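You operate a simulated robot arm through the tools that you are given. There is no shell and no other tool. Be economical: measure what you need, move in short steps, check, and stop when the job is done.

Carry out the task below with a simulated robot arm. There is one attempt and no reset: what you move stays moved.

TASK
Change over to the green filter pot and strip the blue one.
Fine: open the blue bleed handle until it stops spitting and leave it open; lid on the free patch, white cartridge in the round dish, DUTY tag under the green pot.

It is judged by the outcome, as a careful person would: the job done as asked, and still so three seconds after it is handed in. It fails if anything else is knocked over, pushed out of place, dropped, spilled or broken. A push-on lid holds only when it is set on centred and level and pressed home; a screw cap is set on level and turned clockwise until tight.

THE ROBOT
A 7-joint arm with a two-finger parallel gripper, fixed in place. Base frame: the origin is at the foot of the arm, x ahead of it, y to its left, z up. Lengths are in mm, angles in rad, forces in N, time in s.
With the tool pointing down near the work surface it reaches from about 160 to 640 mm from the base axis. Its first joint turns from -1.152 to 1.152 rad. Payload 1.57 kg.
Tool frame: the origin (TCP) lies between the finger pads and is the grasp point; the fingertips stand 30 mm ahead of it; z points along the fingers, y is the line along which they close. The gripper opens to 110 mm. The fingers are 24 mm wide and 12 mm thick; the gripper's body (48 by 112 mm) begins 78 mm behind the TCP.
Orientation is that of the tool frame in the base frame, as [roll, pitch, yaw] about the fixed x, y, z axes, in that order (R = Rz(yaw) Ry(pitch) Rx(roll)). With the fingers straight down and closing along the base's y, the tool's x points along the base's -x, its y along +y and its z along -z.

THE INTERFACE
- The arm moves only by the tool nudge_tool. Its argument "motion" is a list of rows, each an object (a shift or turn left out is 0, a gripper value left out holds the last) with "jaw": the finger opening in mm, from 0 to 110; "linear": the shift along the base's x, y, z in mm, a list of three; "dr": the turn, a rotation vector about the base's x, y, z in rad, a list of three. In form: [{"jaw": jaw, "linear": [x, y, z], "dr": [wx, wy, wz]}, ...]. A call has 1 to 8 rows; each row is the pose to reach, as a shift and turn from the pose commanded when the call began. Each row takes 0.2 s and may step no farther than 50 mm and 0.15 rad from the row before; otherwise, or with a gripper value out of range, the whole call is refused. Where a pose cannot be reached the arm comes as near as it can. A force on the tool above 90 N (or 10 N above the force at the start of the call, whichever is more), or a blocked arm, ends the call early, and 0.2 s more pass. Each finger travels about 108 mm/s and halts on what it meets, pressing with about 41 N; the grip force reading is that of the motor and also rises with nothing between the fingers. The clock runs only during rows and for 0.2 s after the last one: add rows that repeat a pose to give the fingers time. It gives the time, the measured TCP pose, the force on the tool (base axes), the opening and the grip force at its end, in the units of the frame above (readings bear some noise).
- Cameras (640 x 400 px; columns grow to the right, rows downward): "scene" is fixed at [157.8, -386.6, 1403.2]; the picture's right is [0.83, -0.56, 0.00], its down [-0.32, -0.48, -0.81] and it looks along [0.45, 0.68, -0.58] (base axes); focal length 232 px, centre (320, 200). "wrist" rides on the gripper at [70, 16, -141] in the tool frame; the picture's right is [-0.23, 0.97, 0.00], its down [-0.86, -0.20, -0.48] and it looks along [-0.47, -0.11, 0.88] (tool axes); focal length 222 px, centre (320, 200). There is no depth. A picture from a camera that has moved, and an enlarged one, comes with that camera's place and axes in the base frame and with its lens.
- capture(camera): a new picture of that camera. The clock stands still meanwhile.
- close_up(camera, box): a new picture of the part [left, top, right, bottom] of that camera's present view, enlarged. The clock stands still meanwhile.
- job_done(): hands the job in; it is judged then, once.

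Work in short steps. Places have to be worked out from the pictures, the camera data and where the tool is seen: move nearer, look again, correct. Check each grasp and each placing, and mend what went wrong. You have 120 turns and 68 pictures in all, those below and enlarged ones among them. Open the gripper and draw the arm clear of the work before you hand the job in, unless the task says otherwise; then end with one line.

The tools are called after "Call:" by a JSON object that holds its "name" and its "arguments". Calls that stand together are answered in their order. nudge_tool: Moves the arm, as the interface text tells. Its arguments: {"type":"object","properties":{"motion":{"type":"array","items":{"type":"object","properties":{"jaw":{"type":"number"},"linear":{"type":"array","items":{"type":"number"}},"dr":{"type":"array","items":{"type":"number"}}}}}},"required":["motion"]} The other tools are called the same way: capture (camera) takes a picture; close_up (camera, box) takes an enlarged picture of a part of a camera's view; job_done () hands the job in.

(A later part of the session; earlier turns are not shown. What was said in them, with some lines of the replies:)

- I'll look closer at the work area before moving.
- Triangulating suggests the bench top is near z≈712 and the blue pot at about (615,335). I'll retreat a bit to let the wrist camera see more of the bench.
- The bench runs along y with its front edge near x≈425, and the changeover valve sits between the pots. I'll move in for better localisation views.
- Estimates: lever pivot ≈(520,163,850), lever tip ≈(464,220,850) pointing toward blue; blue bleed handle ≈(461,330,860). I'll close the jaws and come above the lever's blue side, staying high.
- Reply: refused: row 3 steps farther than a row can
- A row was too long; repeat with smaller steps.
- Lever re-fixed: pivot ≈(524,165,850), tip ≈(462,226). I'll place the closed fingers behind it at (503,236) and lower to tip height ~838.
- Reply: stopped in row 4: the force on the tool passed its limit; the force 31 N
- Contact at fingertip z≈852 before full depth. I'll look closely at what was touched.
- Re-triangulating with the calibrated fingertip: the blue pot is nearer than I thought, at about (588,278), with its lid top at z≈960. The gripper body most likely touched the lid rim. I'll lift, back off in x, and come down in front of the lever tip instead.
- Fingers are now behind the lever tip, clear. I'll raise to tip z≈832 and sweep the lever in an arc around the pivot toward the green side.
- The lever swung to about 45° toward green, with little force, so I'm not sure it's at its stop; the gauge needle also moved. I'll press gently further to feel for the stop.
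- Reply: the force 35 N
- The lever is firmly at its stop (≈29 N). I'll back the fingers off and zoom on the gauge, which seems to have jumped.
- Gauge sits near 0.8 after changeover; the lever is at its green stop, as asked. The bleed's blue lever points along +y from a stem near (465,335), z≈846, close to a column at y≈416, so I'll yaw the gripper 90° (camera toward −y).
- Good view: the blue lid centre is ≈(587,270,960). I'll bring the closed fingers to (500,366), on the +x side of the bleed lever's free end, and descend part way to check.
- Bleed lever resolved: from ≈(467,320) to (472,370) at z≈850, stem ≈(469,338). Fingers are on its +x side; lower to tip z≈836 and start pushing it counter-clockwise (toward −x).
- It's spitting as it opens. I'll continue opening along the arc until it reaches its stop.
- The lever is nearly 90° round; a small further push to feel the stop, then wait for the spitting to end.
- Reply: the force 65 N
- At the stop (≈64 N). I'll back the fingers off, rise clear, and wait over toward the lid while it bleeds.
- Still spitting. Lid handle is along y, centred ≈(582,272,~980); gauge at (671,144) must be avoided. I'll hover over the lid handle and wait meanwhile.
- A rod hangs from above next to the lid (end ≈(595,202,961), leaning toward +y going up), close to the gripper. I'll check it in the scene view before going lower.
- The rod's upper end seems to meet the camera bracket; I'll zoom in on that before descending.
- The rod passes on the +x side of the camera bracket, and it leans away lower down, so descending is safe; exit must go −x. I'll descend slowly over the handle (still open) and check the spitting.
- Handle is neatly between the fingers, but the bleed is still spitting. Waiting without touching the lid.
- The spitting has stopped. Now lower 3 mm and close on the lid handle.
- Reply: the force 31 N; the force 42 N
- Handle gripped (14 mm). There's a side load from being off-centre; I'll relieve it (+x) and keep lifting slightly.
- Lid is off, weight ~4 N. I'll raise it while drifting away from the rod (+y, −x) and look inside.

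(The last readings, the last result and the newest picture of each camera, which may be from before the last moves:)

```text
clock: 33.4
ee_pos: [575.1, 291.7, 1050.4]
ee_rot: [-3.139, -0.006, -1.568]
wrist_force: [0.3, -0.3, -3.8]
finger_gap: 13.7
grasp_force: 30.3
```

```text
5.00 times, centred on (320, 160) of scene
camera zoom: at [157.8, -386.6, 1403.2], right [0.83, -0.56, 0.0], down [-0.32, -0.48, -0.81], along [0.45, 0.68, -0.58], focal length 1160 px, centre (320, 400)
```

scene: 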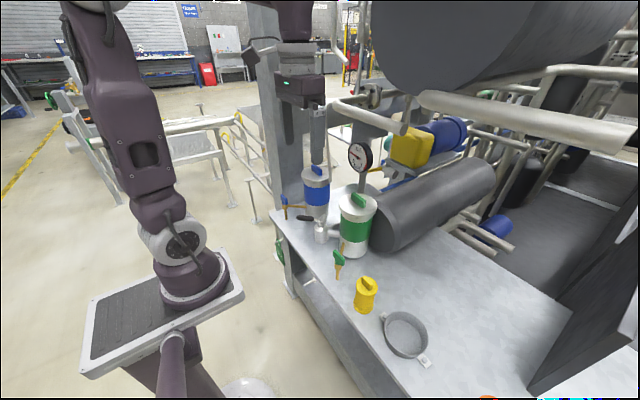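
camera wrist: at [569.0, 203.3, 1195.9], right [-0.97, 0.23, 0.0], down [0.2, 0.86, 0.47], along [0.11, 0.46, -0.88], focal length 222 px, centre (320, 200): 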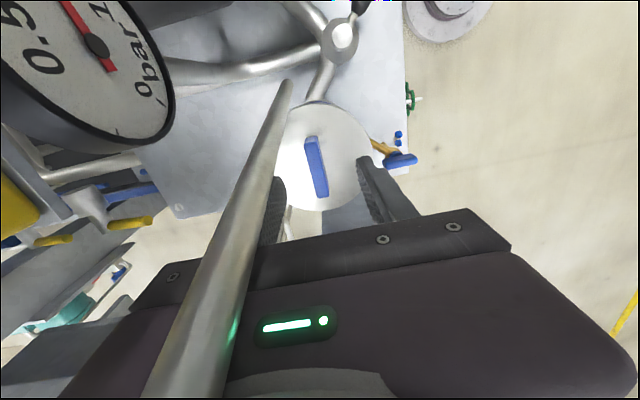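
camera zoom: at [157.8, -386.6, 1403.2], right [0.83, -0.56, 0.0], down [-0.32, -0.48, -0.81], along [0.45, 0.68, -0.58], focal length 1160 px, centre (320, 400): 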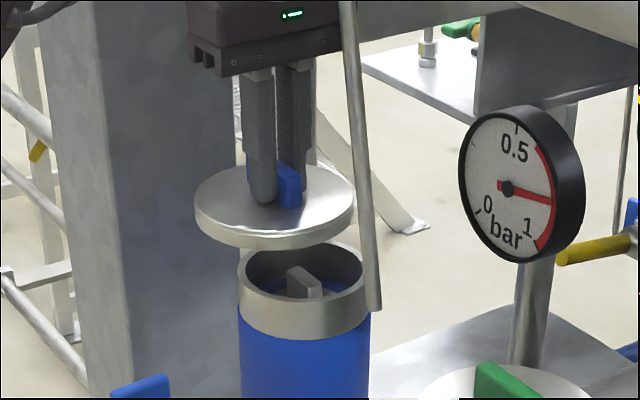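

Lid is clear; a bar handle is visible on the cartridge inside. I'll carry the lid out −x away from the rod, then toward −y at safe height.

Call:
{"name": "nudge_tool", "arguments": {"motion": [{"linear": [-35, 0, 0]}, {"linear": [-70, -5, 5]}, {"linear": [-105, -15, 15]}, {"linear": [-115, -60, 20]}, {"linear": [-115, -105, 20]}, {"linear": [-115, -150, 20]}, {"linear": [-115, -195, 20]}, {"linear": [-115, -240, 20]}]}}

Call:
{"name": "nudge_tool", "arguments": {"motion": [{"linear": [0, -45, 0]}, {"linear": [0, -90, 0]}, {"linear": [0, -135, 0]}, {"linear": [0, -180, 0]}]}}

Call:
{"name": "capture", "arguments": {"camera": "wrist"}}

Call:
{"name": "capture", "arguments": {"camera": "scene"}}

```text
clock: 35.2
ee_pos: [461.1, 51.8, 1068.6]
ee_rot: [-3.138, -0.008, -1.565]
wrist_force: [0.9, -0.7, -3.1]
finger_gap: 13.5
grasp_force: 30.4
```

```text
clock: 36.2
ee_pos: [459.0, -128.3, 1069.8]
ee_rot: [-3.141, -0.005, -1.567]
wrist_force: [-0.2, -0.2, -3.8]
finger_gap: 13.4
grasp_force: 30.5
```

```text
25 pictures are left
camera wrist: at [444.2, -195.8, 1212.2], right [-0.97, 0.22, 0.0], down [0.2, 0.86, 0.47], along [0.11, 0.46, -0.88], focal length 222 px, centre (320, 200)
```

wrist: 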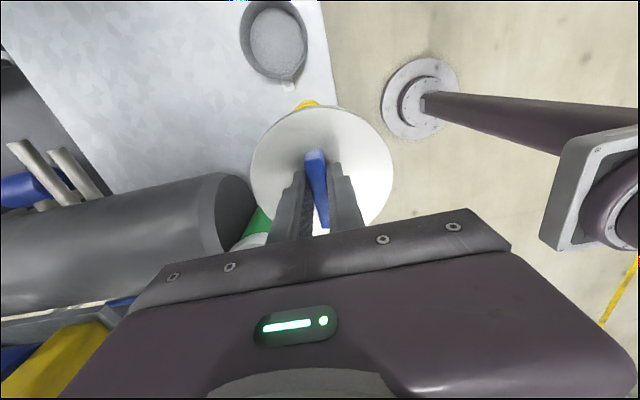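

```text
24 pictures are left
```

scene: 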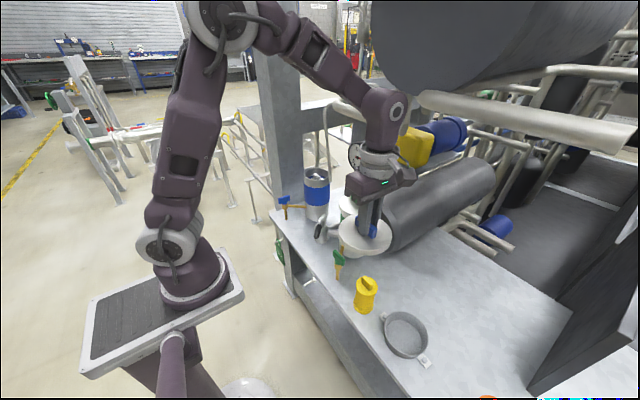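

The bench behind the dish is clear. I'll go to about (590,−145), which is free of the dish, yellow can, green pot and tank, and descend to a pre-contact height.

Call:
{"name": "nudge_tool", "arguments": {"motion": [{"linear": [40, -5, 0]}, {"linear": [80, -10, 0]}, {"linear": [115, -15, -25]}, {"linear": [131, -18, -65]}, {"linear": [131, -18, -110]}, {"linear": [131, -18, -155]}, {"linear": [131, -18, -200]}, {"linear": [131, -18, -225]}]}}

Call:
{"name": "close_up", "arguments": {"camera": "scene", "box": [320, 200, 480, 360]}}

```text
clock: 36.9
ee_pos: [523.2, -135.0, 1073.0]
ee_rot: [3.111, -0.002, -1.571]
wrist_force: [-134.7, 31.7, 16.2]
finger_gap: 13.8
grasp_force: 30.5
stopped in row 3: the force on the tool passed its limit (the readings are from after the stop); the commanded pose is now the measured one
```

```text
2.50 times, centred on (400, 280) of scene
camera zoom: at [152.4, -385.3, 1404.2], right [0.83, -0.56, 0.0], down [-0.32, -0.48, -0.81], along [0.45, 0.68, -0.58], focal length 580 px, centre (120, 0)
```

zoom: 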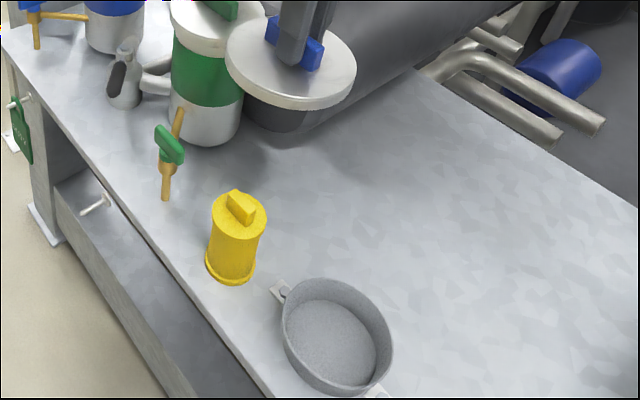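

The wrist fouled an overhead pipe at x≈523 (lid still held, nothing dropped). I'll back off and tilt the tool about y so the wrist trails behind, letting the lid pass under the pipe.

Call:
{"name": "nudge_tool", "arguments": {"motion": [{"linear": [-30, 0, 0]}, {"linear": [-64, 0, 0], "dr": [0, -0.03, 0]}, {"linear": [-64, -5, -10], "dr": [0, -0.16, 0]}, {"linear": [-64, -10, -20], "dr": [0, -0.29, 0]}, {"linear": [-64, -15, -30], "dr": [0, -0.42, 0]}, {"linear": [-64, -25, -40], "dr": [0, -0.53, 0]}]}}

Call:
{"name": "capture", "arguments": {"camera": "scene"}}

```text
clock: 38.3
ee_pos: [466.3, -163.5, 1029.6]
ee_rot: [-2.638, -0.002, -1.572]
wrist_force: [0.0, 0.4, -4.6]
finger_gap: 13.6
grasp_force: 30.1
```

```text
22 pictures are left
```

scene: 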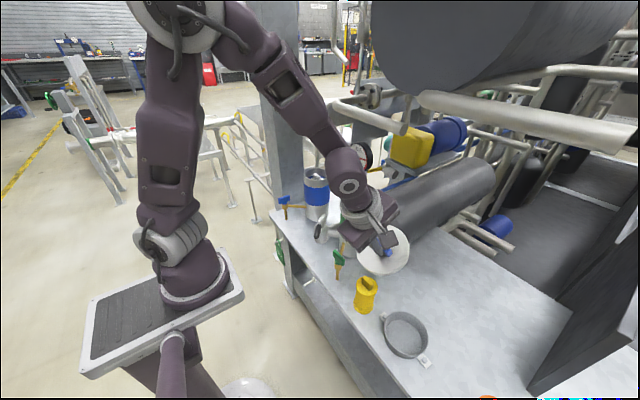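

Tilt works. Now advance under the pipe to x≈592 and lower to z≈870, past the yellow can.

Call:
{"name": "nudge_tool", "arguments": {"motion": [{"linear": [45, 0, -10]}, {"linear": [88, 0, -30]}, {"linear": [125, 0, -55]}, {"linear": [130, 0, -95]}, {"linear": [130, 0, -130]}, {"linear": [130, 0, -158]}]}}

Call:
{"name": "capture", "arguments": {"camera": "scene"}}

```text
clock: 39.7
ee_pos: [595.9, -159.3, 870.1]
ee_rot: [-2.639, -0.001, -1.572]
wrist_force: [-0.9, -0.2, -3.8]
finger_gap: 13.5
grasp_force: 30.2
```

```text
21 pictures are left
```

scene: 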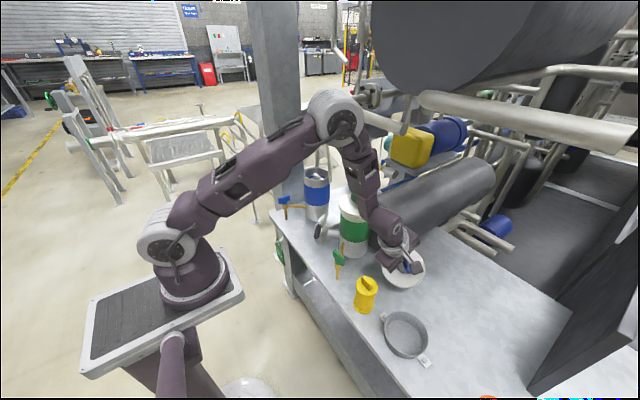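

Passing cleanly. Untilt to level while lowering to z≈825.

Call:
{"name": "nudge_tool", "arguments": {"motion": [{"linear": [0, -2, -10], "dr": [0, 0.125, 0]}, {"linear": [1, -3, -22], "dr": [0, 0.25, 0]}, {"linear": [2, -4, -35], "dr": [0, 0.375, 0]}, {"linear": [3, -5, -45], "dr": [0, 0.501, 0]}]}}

Call:
{"name": "capture", "arguments": {"camera": "scene"}}

```text
clock: 40.7
ee_pos: [598.2, -166.7, 828.1]
ee_rot: [-3.14, 0.0, -1.57]
wrist_force: [1.1, -0.6, -2.9]
finger_gap: 13.8
grasp_force: 29.9
```

```text
20 pictures are left
```

scene: 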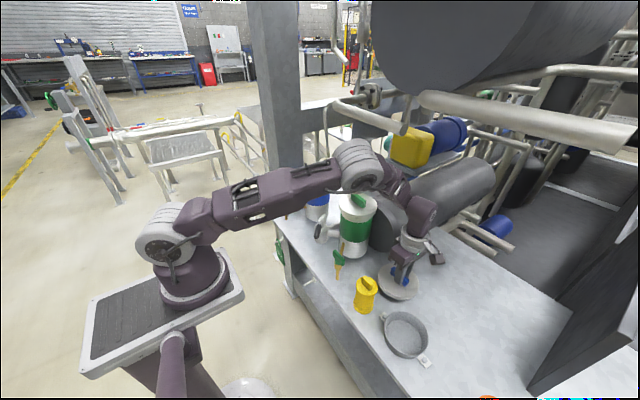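

Level and clear. Now lower slowly to contact with the bench.

Call:
{"name": "nudge_tool", "arguments": {"motion": [{"linear": [0, 0, -8]}, {"linear": [0, 0, -15]}, {"linear": [0, 0, -21]}, {"linear": [0, 0, -26]}, {"linear": [0, 0, -30]}]}}

Call:
{"name": "close_up", "arguments": {"camera": "scene", "box": [340, 230, 440, 330]}}

```text
clock: 41.9
ee_pos: [600.8, -165.4, 797.1]
ee_rot: [-3.137, -0.002, -1.57]
wrist_force: [-0.5, -0.3, -3.3]
finger_gap: 13.7
grasp_force: 30.2
```

```text
4.00 times, centred on (390, 280) of scene
camera zoom: at [157.9, -386.6, 1403.2], right [0.83, -0.56, 0.0], down [-0.32, -0.48, -0.81], along [0.45, 0.68, -0.58], focal length 928 px, centre (40, -120)
```

zoom: 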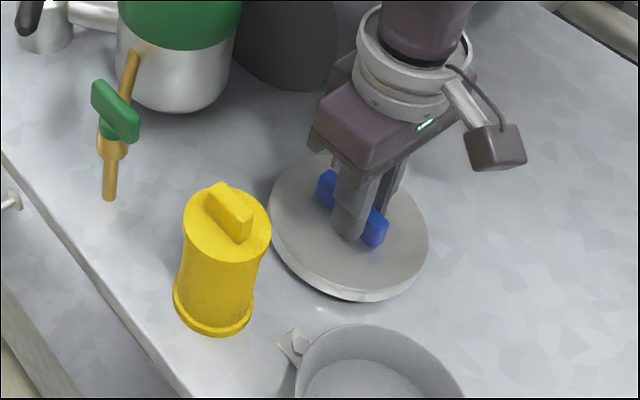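

Not touching yet; continue in small steps watching force.

Call:
{"name": "nudge_tool", "arguments": {"motion": [{"linear": [0, 0, -4]}, {"linear": [0, 0, -8]}, {"linear": [0, 0, -12]}]}}

```text
clock: 42.7
ee_pos: [600.6, -165.1, 785.9]
ee_rot: [-3.137, -0.001, -1.572]
wrist_force: [-5.5, 4.5, 25.1]
finger_gap: 13.7
grasp_force: 30.6
```

Contact made. Ease the load and open the jaws.

Call:
{"name": "nudge_tool", "arguments": {"motion": [{"linear": [0, 0, 2]}, {"jaw": 50, "linear": [0, 0, 2]}, {"jaw": 50, "linear": [0, 0, 2]}, {"jaw": 50, "linear": [0, 0, 10]}, {"jaw": 50, "linear": [0, 0, 35]}, {"jaw": 50, "linear": [0, 0, 50]}]}}

Call:
{"name": "close_up", "arguments": {"camera": "scene", "box": [340, 230, 440, 330]}}

```text
clock: 44.1
ee_pos: [600.3, -167.0, 835.5]
ee_rot: [-3.138, -0.001, -1.569]
wrist_force: [0.6, 0.0, -0.6]
finger_gap: 50.0
grasp_force: 0.0
```

```text
4.00 times, centred on (390, 280) of scene
camera zoom: at [157.8, -386.6, 1403.2], right [0.83, -0.56, 0.0], down [-0.32, -0.48, -0.81], along [0.45, 0.68, -0.58], focal length 928 px, centre (40, -120)
```

zoom: 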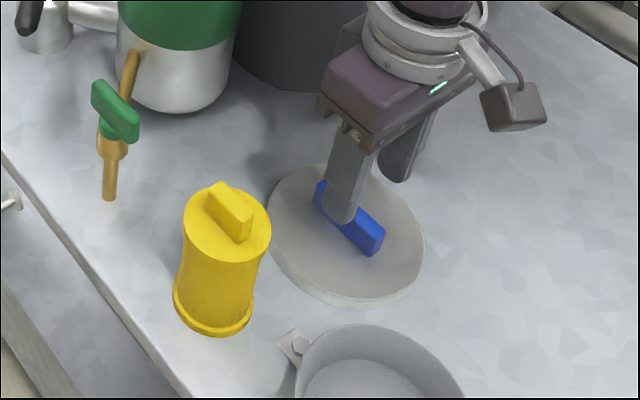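

Lid rests flat on the bench. Reverse the tilted route out from under the pipe.

Call:
{"name": "nudge_tool", "arguments": {"motion": [{"linear": [-3, 2, 10], "dr": [0, -0.13, 0]}, {"linear": [-4, 3, 25], "dr": [0, -0.26, 0]}, {"linear": [-6, 4, 35], "dr": [0, -0.39, 0]}, {"linear": [-8, 5, 45], "dr": [0, -0.5, 0]}, {"linear": [-8, 5, 90], "dr": [0, -0.5, 0]}, {"linear": [-15, 5, 130], "dr": [0, -0.5, 0]}, {"linear": [-55, 5, 155], "dr": [0, -0.5, 0]}, {"linear": [-100, 5, 170], "dr": [0, -0.5, 0]}]}}

Call:
{"name": "nudge_tool", "arguments": {"motion": [{"linear": [-40, 30, 15], "dr": [0, 0.12, 0]}, {"linear": [-50, 75, 30], "dr": [0, 0.24, 0]}, {"linear": [-50, 120, 40], "dr": [0, 0.36, 0]}, {"linear": [-50, 165, 50], "dr": [0, 0.5, 0]}, {"linear": [-50, 210, 55], "dr": [0, 0.5, 0]}, {"linear": [-50, 255, 55], "dr": [0, 0.5, 0]}, {"linear": [-50, 300, 55], "dr": [0, 0.5, 0]}, {"linear": [-50, 345, 55], "dr": [0, 0.5, 0]}]}}

```text
clock: 45.9
ee_pos: [502.0, -161.5, 1008.9]
ee_rot: [-2.639, -0.001, -1.569]
wrist_force: [-0.1, -1.2, -0.9]
finger_gap: 50.2
grasp_force: 0.1
```

```text
refused: row 1 steps farther than a row can; nothing moved
```

Resend with shorter steps.

Call:
{"name": "nudge_tool", "arguments": {"motion": [{"linear": [-30, 20, 10], "dr": [0, 0.12, 0]}, {"linear": [-45, 55, 25], "dr": [0, 0.24, 0]}, {"linear": [-45, 98, 38], "dr": [0, 0.36, 0]}, {"linear": [-45, 142, 48], "dr": [0, 0.5, 0]}, {"linear": [-45, 187, 52], "dr": [0, 0.5, 0]}, {"linear": [-45, 232, 52], "dr": [0, 0.5, 0]}, {"linear": [-45, 277, 52], "dr": [0, 0.5, 0]}, {"linear": [-45, 322, 52], "dr": [0, 0.5, 0]}]}}

Call:
{"name": "nudge_tool", "arguments": {"motion": [{"linear": [10, 40, 0]}, {"linear": [25, 80, 0]}, {"linear": [50, 110, 0]}, {"linear": [70, 112, 0]}]}}

Call:
{"name": "capture", "arguments": {"camera": "wrist"}}

```text
clock: 47.7
ee_pos: [450.8, 161.2, 1058.6]
ee_rot: [-3.138, 0.0, -1.571]
wrist_force: [-0.5, -0.2, 0.5]
finger_gap: 50.3
grasp_force: 0.0
```

```text
clock: 48.7
ee_pos: [523.0, 273.3, 1056.1]
ee_rot: [-3.136, -0.001, -1.571]
wrist_force: [-0.8, -0.2, 0.2]
finger_gap: 49.9
grasp_force: 0.1
```

```text
17 pictures are left
camera wrist: at [506.5, 202.8, 1197.9], right [-0.97, 0.23, 0.0], down [0.2, 0.86, 0.48], along [0.11, 0.46, -0.88], focal length 222 px, centre (320, 200)
```

wrist: 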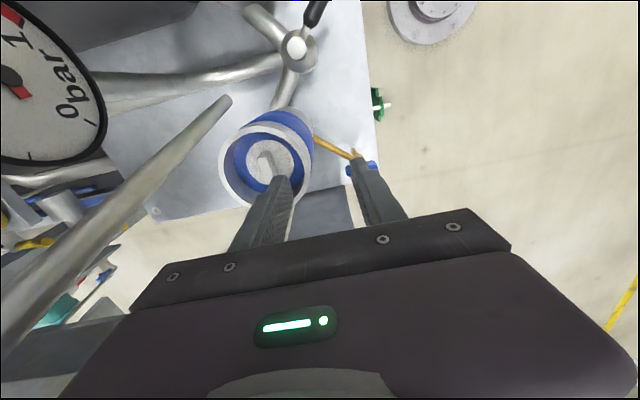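

Cartridge visible in the open pot. I'll zoom on it to get handle position and orientation.

Call:
{"name": "close_up", "arguments": {"camera": "wrist", "box": [200, 90, 340, 220]}}

```text
3.08 times, centred on (270, 155) of wrist
camera zoom: at [506.5, 202.8, 1197.9], right [-0.97, 0.23, 0.0], down [0.2, 0.86, 0.48], along [0.11, 0.46, -0.88], focal length 684 px, centre (474, 338)
```

zoom: 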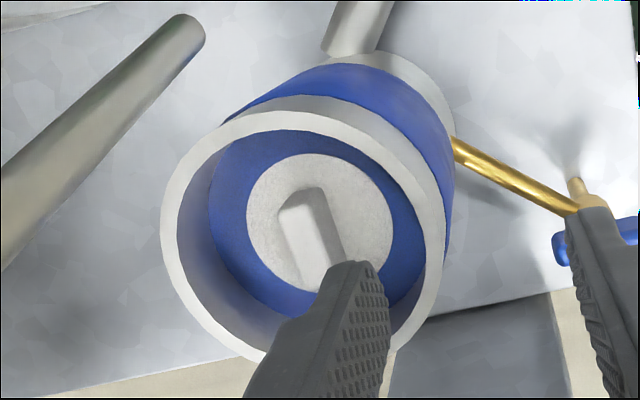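

The cartridge handle lies along y at ≈(591,276), with its disc at z≈925. Lifting ~200 mm straight up would bring the camera bracket into the rod/overhead pipe, so I'll back off and yaw the gripper 180° to put the camera on the +y side.

Call:
{"name": "nudge_tool", "arguments": {"motion": [{"linear": [-35, 0, 0], "dr": [0, 0, -0.14]}, {"linear": [-75, 0, 10], "dr": [0, 0, -0.28]}, {"linear": [-95, 0, 20], "dr": [0, 0, -0.42]}, {"linear": [-95, 0, 30], "dr": [0, 0, -0.56]}, {"linear": [-95, 0, 30], "dr": [0, 0, -0.7]}, {"linear": [-95, 0, 30], "dr": [0, 0, -0.84]}, {"linear": [-95, 0, 30], "dr": [0, 0, -0.98]}, {"linear": [-95, 0, 30], "dr": [0, 0, -1.12]}]}}

Call:
{"name": "nudge_tool", "arguments": {"motion": [{"dr": [0, 0, -0.145]}, {"dr": [0, 0, -0.29]}, {"dr": [0, 0, -0.435]}, {"dr": [0, 0, -0.58]}, {"dr": [0, 0, -0.725]}, {"dr": [0, 0, -0.87]}, {"dr": [0, 0, -1.015]}, {"dr": [0, 0, -1.16]}]}}

Call:
{"name": "nudge_tool", "arguments": {"motion": [{"dr": [0, 0, -0.145]}, {"dr": [0, 0, -0.29]}, {"dr": [0, 0, -0.435]}, {"dr": [0, 0, -0.58]}, {"dr": [0, 0, -0.725]}, {"dr": [0, 0, -0.861]}]}}

Call:
{"name": "close_up", "arguments": {"camera": "scene", "box": [290, 80, 420, 180]}}

```text
clock: 50.5
ee_pos: [429.0, 274.0, 1086.9]
ee_rot: [-3.137, -0.002, -2.692]
wrist_force: [0.4, 0.4, 0.3]
finger_gap: 50.2
grasp_force: 0.0
```

```text
clock: 52.3
ee_pos: [430.1, 272.6, 1087.1]
ee_rot: [-3.14, -0.002, 2.431]
wrist_force: [0.4, 0.2, 0.4]
finger_gap: 50.1
grasp_force: 0.0
```

```text
clock: 53.7
ee_pos: [429.9, 272.0, 1088.4]
ee_rot: [-3.138, -0.003, 1.572]
wrist_force: [1.1, -0.1, -0.6]
finger_gap: 50.3
grasp_force: 0.0
```

```text
4.00 times, centred on (355, 130) of scene
camera zoom: at [157.8, -386.6, 1403.2], right [0.83, -0.56, 0.0], down [-0.32, -0.48, -0.81], along [0.45, 0.68, -0.58], focal length 928 px, centre (180, 480)
```

zoom: 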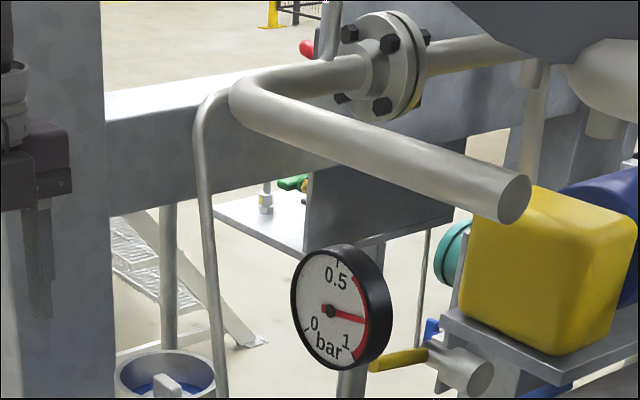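

Now clear: a thin tube hangs from a pipe running along y at x≈630, z≈1220. I'll lean the tool slightly (wrist toward +y, 0.15 rad, pads still flat on the handle) and approach over the pot at y≈285.

Call:
{"name": "nudge_tool", "arguments": {"motion": [{"jaw": 40, "linear": [20, 10, -15], "dr": [-0.075, 0, 0]}, {"linear": [55, 15, -35], "dr": [-0.15, 0, 0]}, {"linear": [95, 15, -48], "dr": [-0.15, 0, 0]}, {"linear": [135, 14, -50], "dr": [-0.15, 0, 0]}, {"linear": [160, 10, -50], "dr": [-0.15, 0, 0]}]}}

Call:
{"name": "capture", "arguments": {"camera": "wrist"}}

```text
clock: 54.9
ee_pos: [572.9, 283.8, 1039.5]
ee_rot: [-3.135, 0.149, 1.57]
wrist_force: [-0.4, -0.9, 0.5]
finger_gap: 40.2
grasp_force: 0.1
out of reach, approached as far as the arm can: row 5
```

```text
14 pictures are left
camera wrist: at [589.7, 374.7, 1170.0], right [0.97, -0.23, 0.03], down [-0.2, -0.77, 0.6], along [-0.11, -0.59, -0.8], focal length 222 px, centre (320, 200)
```

wrist: 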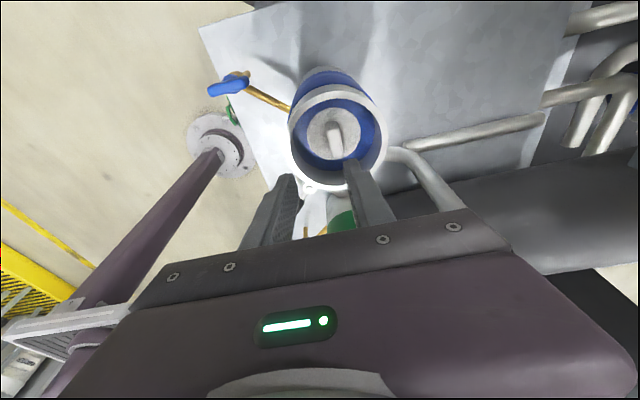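

With the lean it's out of reach, so I'll drop the lean. Plan instead: lift vertically a bit, then pull the cartridge out along a direction tilting toward the robot. First straighten and lower to just above the rim.

Call:
{"name": "nudge_tool", "arguments": {"motion": [{"linear": [0, -2, -10], "dr": [0.075, 0, 0]}, {"linear": [0, -5, -25], "dr": [0.15, 0, 0]}, {"linear": [0, -6, -40], "dr": [0.15, 0, 0]}]}}

Call:
{"name": "close_up", "arguments": {"camera": "wrist", "box": [220, 60, 420, 220]}}

```text
clock: 55.7
ee_pos: [573.6, 278.5, 996.4]
ee_rot: [-3.137, -0.003, 1.572]
wrist_force: [-0.3, 0.3, 0.4]
finger_gap: 39.6
grasp_force: 0.0
```

```text
2.50 times, centred on (320, 140) of wrist
camera zoom: at [590.8, 348.8, 1140.0], right [0.97, -0.23, 0.0], down [-0.2, -0.86, 0.48], along [-0.11, -0.46, -0.88], focal length 555 px, centre (320, 350)
```

zoom: 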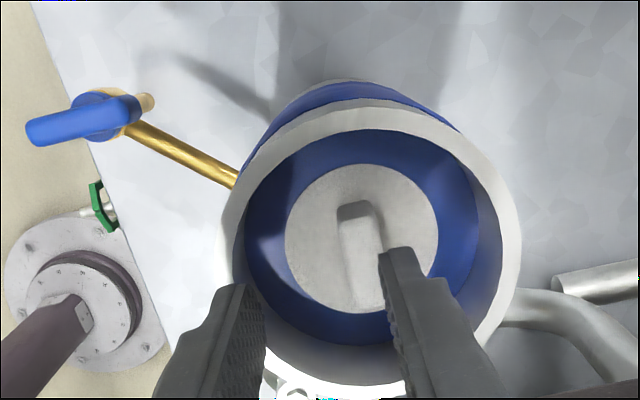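

Handle centre ≈(591,280), running y≈260–299. Shift +17 in x and descend into the pot to tip z≈932.

Call:
{"name": "nudge_tool", "arguments": {"motion": [{"linear": [17.5, 1, 0]}, {"linear": [17.5, 1, -12]}, {"linear": [17.5, 1, -24]}, {"linear": [17.5, 1, -33]}]}}

Call:
{"name": "close_up", "arguments": {"camera": "wrist", "box": [220, 60, 420, 220]}}

```text
clock: 56.7
ee_pos: [593.5, 281.0, 964.0]
ee_rot: [-3.137, -0.002, 1.573]
wrist_force: [-0.4, -0.4, 0.1]
finger_gap: 40.0
grasp_force: 0.0
```

```text
2.50 times, centred on (320, 140) of wrist
camera zoom: at [609.7, 350.9, 1105.6], right [0.97, -0.23, 0.0], down [-0.2, -0.86, 0.48], along [-0.11, -0.46, -0.88], focal length 555 px, centre (320, 350)
```

zoom: 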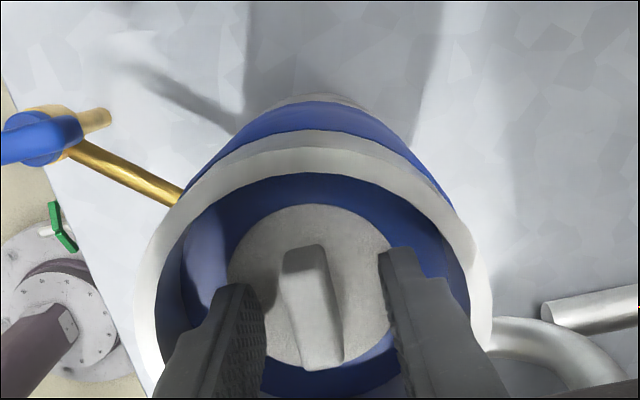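

Handle is centred between the fingers. Lower 5 mm and close.

Call:
{"name": "nudge_tool", "arguments": {"motion": [{"jaw": 40, "linear": [-1, 0, -5]}, {"jaw": 0, "linear": [-1, 0, -5]}, {"jaw": 0, "linear": [-1, 0, -5]}, {"jaw": 0, "linear": [-1, 0, -5]}]}}

Call:
{"name": "nudge_tool", "arguments": {"motion": [{"linear": [0, 0, 8]}, {"linear": [0, 0, 16]}, {"linear": [0, 0, 24]}]}}

```text
clock: 57.7
ee_pos: [591.2, 280.8, 958.7]
ee_rot: [-3.139, -0.001, 1.572]
wrist_force: [1.0, 0.5, -0.1]
finger_gap: 13.3
grasp_force: 30.5
```

```text
clock: 58.5
ee_pos: [591.5, 279.8, 985.5]
ee_rot: [-3.137, -0.001, 1.574]
wrist_force: [0.2, -0.4, -1.2]
finger_gap: 13.5
grasp_force: 30.2
```

Gripped (13.4 mm) and lifting freely. Continue vertically to z≈1035 and look.

Call:
{"name": "nudge_tool", "arguments": {"motion": [{"linear": [0, 0, 15]}, {"linear": [-2, 1, 30]}, {"linear": [-5, 2, 45]}, {"linear": [-7, 3, 55]}]}}

Call:
{"name": "close_up", "arguments": {"camera": "scene", "box": [280, 110, 360, 190]}}

```text
clock: 59.5
ee_pos: [584.1, 285.8, 1039.2]
ee_rot: [-3.136, -0.003, 1.573]
wrist_force: [-0.6, -0.1, -1.6]
finger_gap: 13.5
grasp_force: 30.5
```

```text
5.00 times, centred on (320, 150) of scene
camera zoom: at [157.8, -386.6, 1403.2], right [0.83, -0.56, 0.0], down [-0.32, -0.48, -0.81], along [0.45, 0.68, -0.58], focal length 1160 px, centre (320, 450)
```

zoom: 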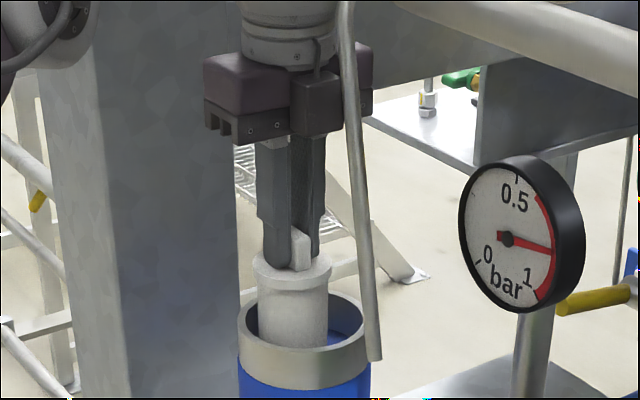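

Cartridge is halfway out. Now pull out along a tilting path toward the robot so the wrist stays within reach and off the pipe.

Call:
{"name": "nudge_tool", "arguments": {"motion": [{"linear": [-4, -3, 8], "dr": [0, -0.07, 0]}, {"linear": [-11, -3, 22], "dr": [0, -0.14, 0]}, {"linear": [-18, -3, 46], "dr": [0, -0.2, 0]}, {"linear": [-26, -3, 71], "dr": [0, -0.25, 0]}, {"linear": [-34, -3, 96], "dr": [0, -0.3, 0]}]}}

Call:
{"name": "close_up", "arguments": {"camera": "scene", "box": [260, 70, 380, 190]}}

```text
clock: 60.7
ee_pos: [549.1, 280.8, 1136.1]
ee_rot: [2.846, 0.0, 1.571]
wrist_force: [0.9, -0.5, -1.0]
finger_gap: 13.5
grasp_force: 29.8
```

```text
3.33 times, centred on (320, 130) of scene
camera zoom: at [157.8, -386.6, 1403.2], right [0.83, -0.56, 0.0], down [-0.32, -0.48, -0.81], along [0.45, 0.68, -0.58], focal length 773 px, centre (320, 433)
```

zoom: 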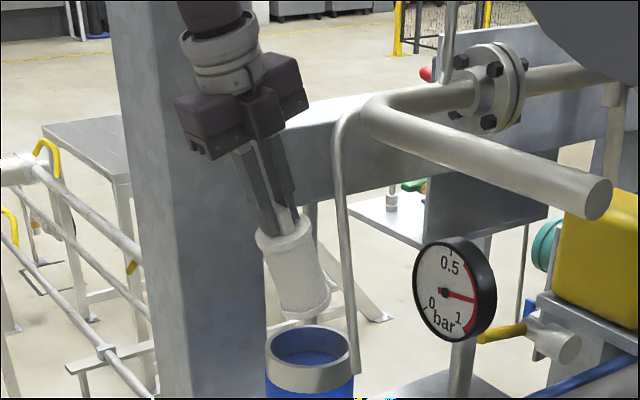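

Cartridge fully out and free. Carry it back to x≈450, untilting, then along −y at height.

Call:
{"name": "nudge_tool", "arguments": {"motion": [{"linear": [-40, -10, 0], "dr": [0, 0.05, 0]}, {"linear": [-78, -35, -5], "dr": [0, 0.1, 0]}, {"linear": [-98, -78, -15], "dr": [0, 0.2, 0]}, {"linear": [-100, -122, -25], "dr": [0, 0.295, 0]}, {"linear": [-100, -168, -30], "dr": [0, 0.295, 0]}, {"linear": [-100, -215, -30], "dr": [0, 0.295, 0]}, {"linear": [-100, -262, -30], "dr": [0, 0.295, 0]}, {"linear": [-100, -309, -30], "dr": [0, 0.295, 0]}]}}

Call:
{"name": "nudge_tool", "arguments": {"motion": [{"linear": [0, -47, 0]}, {"linear": [0, -94, 0]}, {"linear": [0, -141, 0]}, {"linear": [5, -188, 0]}, {"linear": [10, -232, 0]}, {"linear": [10, -236, -30], "dr": [0, -0.07, 0]}, {"linear": [12, -236, -65], "dr": [0, -0.14, 0]}]}}

Call:
{"name": "capture", "arguments": {"camera": "scene"}}

```text
clock: 62.5
ee_pos: [446.0, -30.3, 1103.0]
ee_rot: [3.14, -0.001, 1.572]
wrist_force: [-0.1, 0.1, -1.5]
finger_gap: 13.4
grasp_force: 30.3
```

```text
clock: 64.1
ee_pos: [462.6, -267.1, 1038.1]
ee_rot: [2.999, -0.001, 1.572]
wrist_force: [-0.3, -0.7, -2.3]
finger_gap: 13.3
grasp_force: 30.1
```

```text
9 pictures are left
```

scene: 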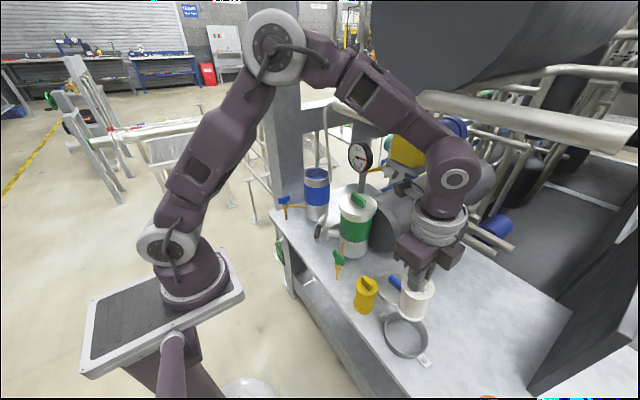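

Cartridge is over the dish area. Dish centre ≈(501,−269); I'll untilt while moving there and lower to just above its rim.

Call:
{"name": "nudge_tool", "arguments": {"motion": [{"linear": [0, -1, -25], "dr": [0, 0, 0]}, {"linear": [10, -2, -45], "dr": [0, 0.05, 0]}, {"linear": [25, -2, -60], "dr": [0, 0.1, 0]}, {"linear": [38, -2, -70], "dr": [0, 0.142, 0]}]}}

Call:
{"name": "close_up", "arguments": {"camera": "scene", "box": [350, 250, 460, 370]}}

```text
clock: 65.1
ee_pos: [498.8, -268.2, 972.4]
ee_rot: [-3.141, -0.003, 1.573]
wrist_force: [-0.3, 0.0, -0.9]
finger_gap: 13.2
grasp_force: 29.8
```

```text
3.33 times, centred on (405, 310) of scene
camera zoom: at [157.8, -386.6, 1403.2], right [0.83, -0.56, 0.0], down [-0.32, -0.48, -0.81], along [0.45, 0.68, -0.58], focal length 773 px, centre (37, -167)
```

zoom: 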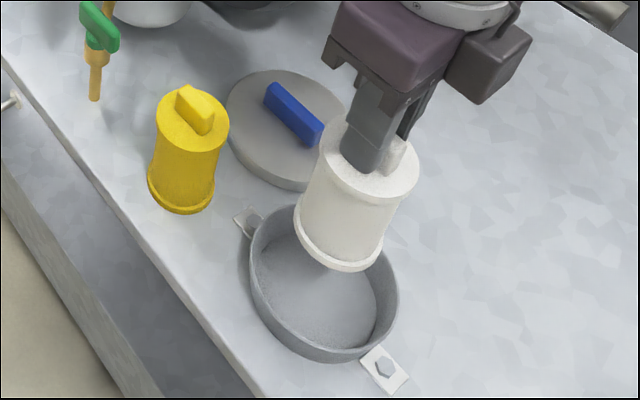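

Cartridge bottom is at z≈838, dish centre ≈(498,−273). Shift −4 in y and lower gently into the dish.

Call:
{"name": "nudge_tool", "arguments": {"motion": [{"linear": [0, -4, -20]}, {"linear": [0, -4, -40]}, {"linear": [0, -4, -58]}, {"linear": [0, -4, -70]}, {"linear": [0, -4, -77]}]}}

Call:
{"name": "nudge_tool", "arguments": {"motion": [{"linear": [0, 0, -4]}, {"linear": [0, 0, -8]}, {"linear": [0, 0, -12]}]}}

```text
clock: 66.3
ee_pos: [500.6, -271.9, 892.9]
ee_rot: [-3.14, -0.002, 1.572]
wrist_force: [0.1, -0.6, -1.0]
finger_gap: 13.1
grasp_force: 29.6
```

```text
clock: 67.1
ee_pos: [499.9, -270.6, 881.6]
ee_rot: [3.141, -0.001, 1.573]
wrist_force: [-0.3, -0.4, -0.5]
finger_gap: 13.2
grasp_force: 29.0
```

No contact yet; continue in small steps.

Call:
{"name": "nudge_tool", "arguments": {"motion": [{"linear": [0, 0, -3]}, {"linear": [0, 0, -6]}, {"linear": [0, 0, -9]}]}}

```text
clock: 67.9
ee_pos: [498.8, -269.5, 870.7]
ee_rot: [3.141, -0.001, 1.573]
wrist_force: [0.2, -0.6, -2.0]
finger_gap: 13.3
grasp_force: 29.4
```

Call:
{"name": "nudge_tool", "arguments": {"motion": [{"linear": [0, -2, -3]}, {"linear": [0, -3, -6]}, {"linear": [0, -3, -9]}]}}

Call:
{"name": "close_up", "arguments": {"camera": "scene", "box": [350, 250, 460, 370]}}

```text
clock: 68.6
ee_pos: [501.3, -274.9, 869.1]
ee_rot: [3.137, 0.0, 1.574]
wrist_force: [-2.0, 1.3, 17.5]
finger_gap: 13.5
grasp_force: 30.1
stopped in row 3: the force on the tool passed its limit (the readings are from after the stop); the commanded pose is now the measured one
```

```text
3.33 times, centred on (405, 310) of scene
camera zoom: at [157.5, -386.4, 1403.3], right [0.83, -0.56, 0.0], down [-0.32, -0.48, -0.81], along [0.45, 0.68, -0.58], focal length 773 px, centre (37, -167)
```

zoom: 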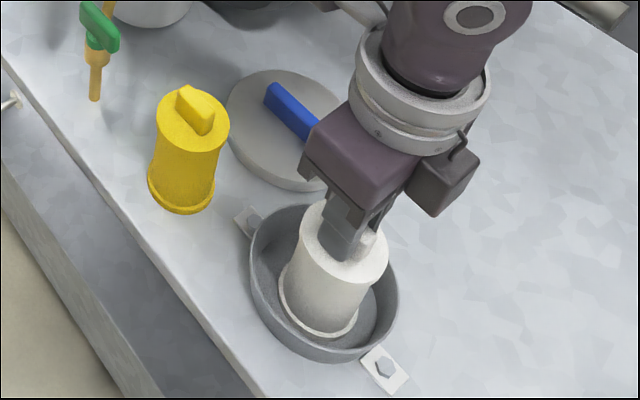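

Cartridge stands in the dish, in contact with the floor. Release and rise straight up.

Call:
{"name": "nudge_tool", "arguments": {"motion": [{"linear": [0, 0, 1]}, {"jaw": 45, "linear": [0, 0, 1]}, {"jaw": 45, "linear": [0, 0, 1]}, {"jaw": 45, "linear": [0, 0, 15]}, {"jaw": 45, "linear": [0, 0, 50]}, {"linear": [-10, 0, 90]}, {"linear": [-45, 0, 120]}, {"linear": [-85, 0, 140]}]}}

Call:
{"name": "close_up", "arguments": {"camera": "scene", "box": [260, 200, 440, 370]}}

```text
clock: 70.4
ee_pos: [416.1, -273.9, 1006.6]
ee_rot: [3.138, -0.001, 1.574]
wrist_force: [-1.6, -0.3, 0.2]
finger_gap: 44.9
grasp_force: 0.1
```

```text
2.35 times, centred on (350, 285) of scene
camera zoom: at [157.8, -386.6, 1403.2], right [0.83, -0.56, 0.0], down [-0.32, -0.48, -0.81], along [0.45, 0.68, -0.58], focal length 546 px, centre (249, 0)
```

zoom: 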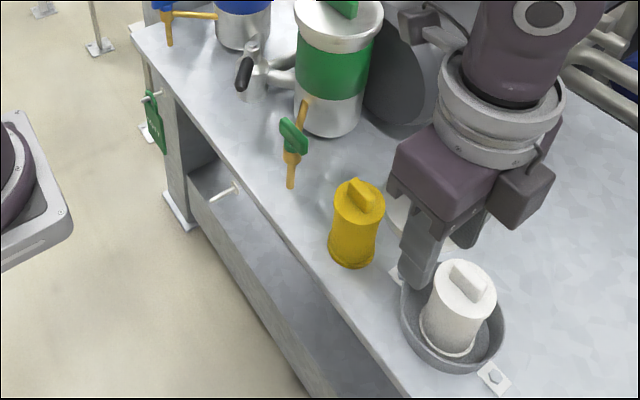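

Cartridge stands in the dish; lid flat on the bench. Now the tag: pegs estimated at (380–420, 279, 702) with the tag and (380–420, 43, 702) under green. Move toward the tag for a close look.

Call:
{"name": "nudge_tool", "arguments": {"motion": [{"linear": [-10, 45, 0]}, {"linear": [-20, 92, 0]}, {"linear": [-30, 139, 0]}, {"linear": [-36, 186, 0]}, {"linear": [-36, 234, -5]}, {"linear": [-36, 282, -10]}, {"linear": [-36, 330, -15]}, {"linear": [-36, 376, -25]}]}}

Call:
{"name": "nudge_tool", "arguments": {"motion": [{"linear": [3, 40, -20]}, {"linear": [6, 80, -45]}, {"linear": [8, 115, -75]}, {"linear": [8, 125, -115]}, {"linear": [8, 125, -130]}]}}

Call:
{"name": "close_up", "arguments": {"camera": "wrist", "box": [200, 20, 440, 180]}}

```text
clock: 72.2
ee_pos: [376.5, 99.6, 981.0]
ee_rot: [3.138, 0.0, 1.573]
wrist_force: [0.6, -0.2, 0.2]
finger_gap: 45.0
grasp_force: 0.1
```

```text
clock: 73.4
ee_pos: [386.8, 228.4, 853.3]
ee_rot: [3.136, -0.001, 1.574]
wrist_force: [0.4, -0.8, 0.3]
finger_gap: 45.2
grasp_force: 0.1
```

```text
2.50 times, centred on (320, 100) of wrist
camera zoom: at [402.5, 297.9, 995.1], right [0.97, -0.22, 0.0], down [-0.2, -0.86, 0.48], along [-0.1, -0.46, -0.88], focal length 555 px, centre (320, 450)
```

zoom: 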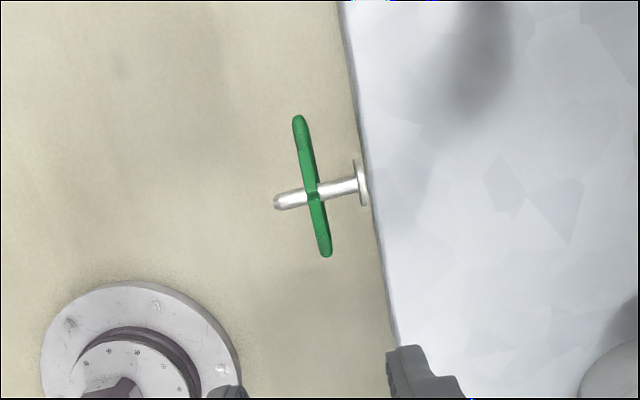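

The tag hangs flat across y (255–313) at x≈398 on a horizontal peg (tip x≈381, y≈281.5), through a hole near its top. I'll yaw back so the fingers close along y on the tag's two side edges, then come above it.

Call:
{"name": "nudge_tool", "arguments": {"motion": [{"jaw": 86, "linear": [-5, 5, 0], "dr": [0, 0, 0.145]}, {"linear": [-5, 15, 0], "dr": [0, 0, 0.29]}, {"linear": [-5, 25, 0], "dr": [0, 0, 0.435]}, {"linear": [-5, 35, 0], "dr": [0, 0, 0.58]}, {"linear": [0, 45, 0], "dr": [0, 0, 0.725]}, {"linear": [5, 52, 0], "dr": [0, 0, 0.87]}, {"linear": [8, 54, 0], "dr": [0, 0, 1.015]}, {"linear": [9, 54.5, 0], "dr": [0, 0, 1.16]}]}}

Call:
{"name": "nudge_tool", "arguments": {"motion": [{"linear": [0, 0, 0], "dr": [0, 0, 0.14]}, {"linear": [0, 0, 0], "dr": [0, 0, 0.28]}, {"linear": [0, 0, -20], "dr": [0, 0, 0.408]}, {"linear": [0, 0, -60], "dr": [0, 0, 0.408]}]}}

Call:
{"name": "close_up", "arguments": {"camera": "wrist", "box": [160, 40, 480, 240]}}

```text
clock: 75.2
ee_pos: [395.5, 279.6, 855.0]
ee_rot: [3.137, -0.002, 2.737]
wrist_force: [-0.5, 0.4, 0.5]
finger_gap: 86.0
grasp_force: 0.0
```

```text
clock: 76.2
ee_pos: [397.4, 281.6, 793.0]
ee_rot: [3.138, -0.001, -3.139]
wrist_force: [0.0, 0.0, -0.5]
finger_gap: 86.0
grasp_force: 0.1
```

```text
2.00 times, centred on (320, 140) of wrist
camera zoom: at [328.6, 298.0, 936.5], right [0.23, 0.97, 0.0], down [0.86, -0.2, 0.48], along [0.46, -0.1, -0.88], focal length 444 px, centre (320, 320)
```

zoom: 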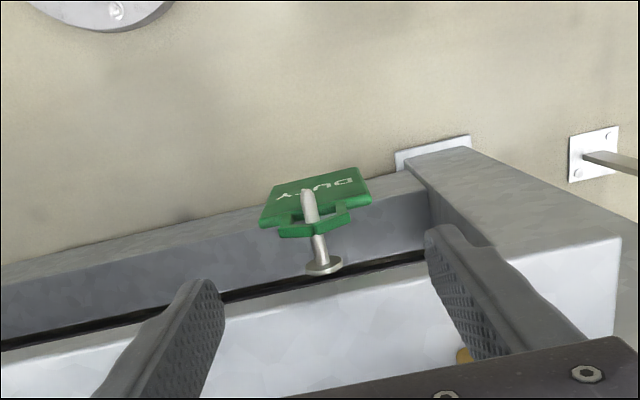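

The tag has a narrow top tab with a hole and a 74 mm wide body (y≈243–317, z≈545–655). I'll open to 100, tilt slightly (wrist back) and lower to straddle the body just below its shoulders.

Call:
{"name": "nudge_tool", "arguments": {"motion": [{"jaw": 100, "linear": [-4, -1, -10], "dr": [0, -0.1, 0]}, {"linear": [-6, -1.5, -35], "dr": [0, -0.2, 0]}, {"linear": [-6, -1.5, -75], "dr": [0, -0.25, 0]}, {"linear": [-6, -1.5, -115], "dr": [0, -0.25, 0]}, {"linear": [-6, -1.5, -148], "dr": [0, -0.25, 0]}]}}

Call:
{"name": "close_up", "arguments": {"camera": "wrist", "box": [160, 40, 480, 240]}}

```text
clock: 77.4
ee_pos: [389.5, 279.9, 644.3]
ee_rot: [3.139, 0.248, 3.14]
wrist_force: [-0.2, 0.9, 0.7]
finger_gap: 100.3
grasp_force: 0.0
out of reach, approached as far as the arm can: row 2, 3
```

```text
2.00 times, centred on (320, 140) of wrist
camera zoom: at [287.3, 296.5, 764.4], right [0.22, 0.97, 0.06], down [0.71, -0.2, 0.67], along [0.67, -0.11, -0.74], focal length 444 px, centre (320, 320)
```

zoom: 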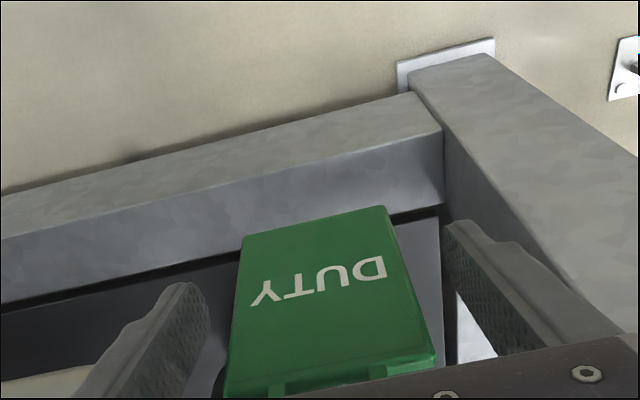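

The tag is centred between the fingers. Close on its edges.

Call:
{"name": "nudge_tool", "arguments": {"motion": [{"jaw": 80}, {"jaw": 60}, {"jaw": 60}]}}

```text
clock: 78.2
ee_pos: [389.7, 280.6, 644.3]
ee_rot: [3.137, 0.246, -3.141]
wrist_force: [-0.3, -0.4, 0.2]
finger_gap: 69.1
grasp_force: 41.0
```

Gripped at 69 mm. Lift 3 mm to unload the peg, then slide the tag off toward −x.

Call:
{"name": "nudge_tool", "arguments": {"motion": [{"linear": [0, 0, 3]}, {"linear": [-12, 0, 3]}, {"linear": [-25, 0, 3]}, {"linear": [-40, 0, 3]}, {"linear": [-60, 0, 3]}]}}

Call:
{"name": "close_up", "arguments": {"camera": "wrist", "box": [160, 40, 480, 240]}}

```text
clock: 79.4
ee_pos: [330.4, 279.3, 648.4]
ee_rot: [3.138, 0.247, 3.141]
wrist_force: [0.0, -1.1, -0.8]
finger_gap: 68.9
grasp_force: 40.8
```

```text
2.00 times, centred on (320, 140) of wrist
camera zoom: at [228.2, 295.3, 769.4], right [0.22, 0.97, 0.06], down [0.71, -0.2, 0.67], along [0.67, -0.11, -0.74], focal length 444 px, centre (320, 320)
```

zoom: 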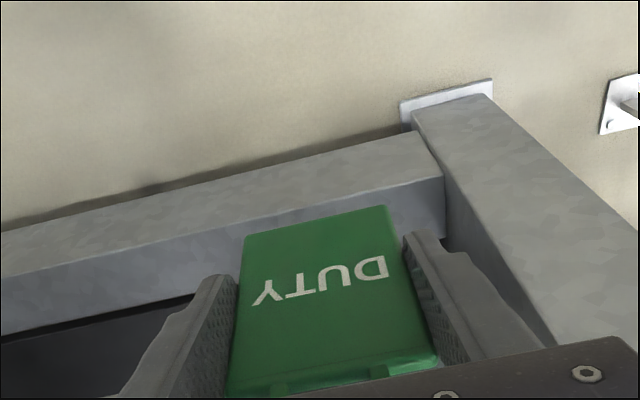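

Tag is held squarely and off the peg. Carry it −y by 238 mm to in front of the green peg, staying at x≈330.

Call:
{"name": "nudge_tool", "arguments": {"motion": [{"linear": [0, -40, 0]}, {"linear": [0, -80, 0]}, {"linear": [0, -120, 0]}, {"linear": [0, -160, 0]}, {"linear": [0, -200, 0]}, {"linear": [0, -237, 0]}, {"linear": [0, -237, 0]}]}}

Call:
{"name": "close_up", "arguments": {"camera": "scene", "box": [240, 230, 340, 330]}}

```text
clock: 81.0
ee_pos: [330.7, 39.6, 648.6]
ee_rot: [3.138, 0.248, -3.141]
wrist_force: [0.3, -0.4, 0.0]
finger_gap: 68.8
grasp_force: 41.0
```

```text
4.00 times, centred on (290, 280) of scene
camera zoom: at [157.8, -386.6, 1403.2], right [0.83, -0.56, 0.0], down [-0.32, -0.48, -0.81], along [0.45, 0.68, -0.58], focal length 928 px, centre (440, -120)
```

zoom: 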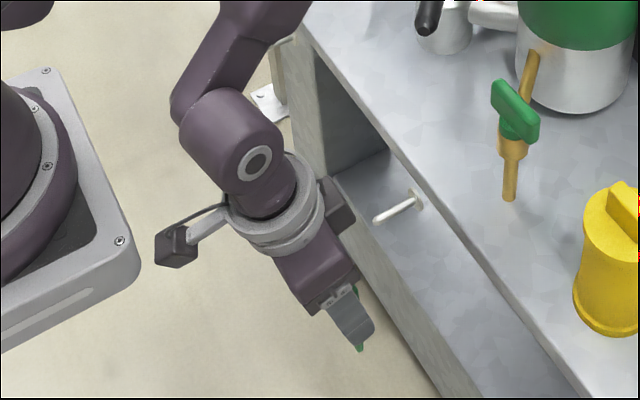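

The peg lines up with the tag's y within tolerance. Advance toward the peg in stages watching for resistance.

Call:
{"name": "nudge_tool", "arguments": {"motion": [{"linear": [12, 0, 0]}, {"linear": [24, 0, 0]}, {"linear": [32, 0, 0]}, {"linear": [38, 0, 0]}]}}

Call:
{"name": "nudge_tool", "arguments": {"motion": [{"linear": [5, 0, 0]}, {"linear": [10, 0, 0]}, {"linear": [15, 0, 0]}, {"linear": [20, 0, 0]}]}}

```text
clock: 82.0
ee_pos: [368.4, 41.6, 649.3]
ee_rot: [3.138, 0.248, -3.141]
wrist_force: [-0.8, -1.2, -0.9]
finger_gap: 68.9
grasp_force: 41.0
```

```text
clock: 83.0
ee_pos: [387.9, 43.2, 649.1]
ee_rot: [3.138, 0.249, 3.141]
wrist_force: [0.2, -0.1, -0.1]
finger_gap: 68.8
grasp_force: 40.6
```

No resistance on insertion. Test engagement by lowering: if the peg is in the hole, I should feel the tag's load taken at about z≈644.

Call:
{"name": "nudge_tool", "arguments": {"motion": [{"linear": [2, 0, -3]}, {"linear": [2, 0, -6]}, {"linear": [2, 0, -8]}, {"linear": [2, 0, -8]}]}}

```text
clock: 84.0
ee_pos: [391.1, 42.7, 641.0]
ee_rot: [3.141, 0.251, 3.14]
wrist_force: [2.6, -17.8, 36.4]
finger_gap: 69.0
grasp_force: 41.0
```

Strong upward reaction: the peg is inside the hole and carrying the tag, slightly off-centre in y. Ease up 3 mm and −3 in y, then check the load.

Call:
{"name": "nudge_tool", "arguments": {"motion": [{"linear": [0, -2, 3]}, {"linear": [0, -3, 3]}, {"linear": [0, -3, 3]}]}}

```text
clock: 84.8
ee_pos: [390.7, 38.8, 645.1]
ee_rot: [3.137, 0.249, -3.14]
wrist_force: [0.3, 0.5, -0.6]
finger_gap: 68.9
grasp_force: 40.7
```

Unloaded with the peg just inside the hole top. Open the jaws, then back up slowly.

Call:
{"name": "nudge_tool", "arguments": {"motion": [{"linear": [0, 0, -1]}, {"jaw": 80, "linear": [0, 0, -1]}, {"jaw": 100, "linear": [0, 0, -1]}, {"jaw": 100, "linear": [0, 0, -1]}, {"jaw": 100, "linear": [0, 0, -1]}]}}

Call:
{"name": "nudge_tool", "arguments": {"motion": [{"linear": [0, 0, 30]}, {"linear": [-2, 0, 70]}, {"linear": [-10, 0, 110]}, {"linear": [-25, 0, 145], "dr": [0, 0.1, 0]}, {"linear": [-45, 0, 180], "dr": [0, 0.2, 0]}, {"linear": [-65, 0, 220], "dr": [0, 0.25, 0]}, {"linear": [-75, 0, 265], "dr": [0, 0.25, 0]}, {"linear": [-75, 0, 310], "dr": [0, 0.25, 0]}]}}

Call:
{"name": "nudge_tool", "arguments": {"motion": [{"linear": [-15, 30, 35]}, {"linear": [-30, 60, 70]}, {"linear": [-40, 90, 100]}]}}

Call:
{"name": "capture", "arguments": {"camera": "scene"}}

```text
clock: 86.0
ee_pos: [390.4, 39.2, 643.0]
ee_rot: [3.139, 0.249, -3.141]
wrist_force: [0.1, 0.0, 1.2]
finger_gap: 99.6
grasp_force: 0.0
```

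```text
clock: 87.8
ee_pos: [315.4, 40.9, 955.0]
ee_rot: [3.137, -0.001, 3.141]
wrist_force: [-0.2, -0.4, 0.2]
finger_gap: 100.1
grasp_force: 0.0
```

```text
clock: 88.6
ee_pos: [276.8, 127.7, 1053.0]
ee_rot: [3.14, -0.002, -3.14]
wrist_force: [0.7, 0.1, 0.8]
finger_gap: 99.8
grasp_force: 0.0
```

```text
0 pictures are left
```

scene: 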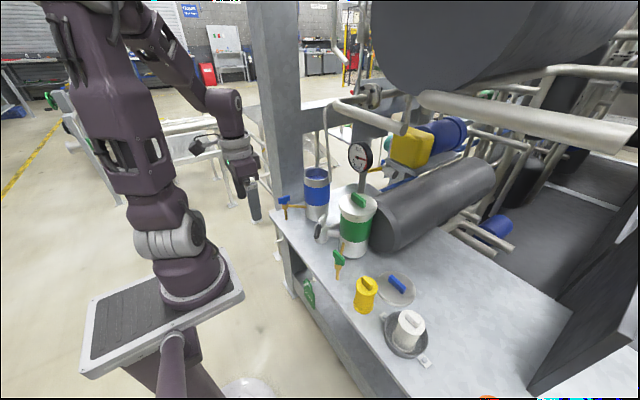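

The tag hangs on the peg under the green pot, the cartridge is in the dish, the lid is flat on the bench and the blue bleed is still open. The gripper is open and the arm is clear, so I'm handing in.

Call:
{"name": "job_done", "arguments": {}}

```text
The job is handed in.
```

The green pot is now on duty and the blue one is stripped: bleed left open after the spitting stopped, lid on the free bench, white cartridge standing in the dish, DUTY tag under green. Two things to know: the gauge rose from about 0.25 to 0.8 bar (in the red) at changeover and stayed there, so check it; and the gripper touched something near the blue lid (probably its rim) and later an overhead pipe, with no damage visible in the pictures.
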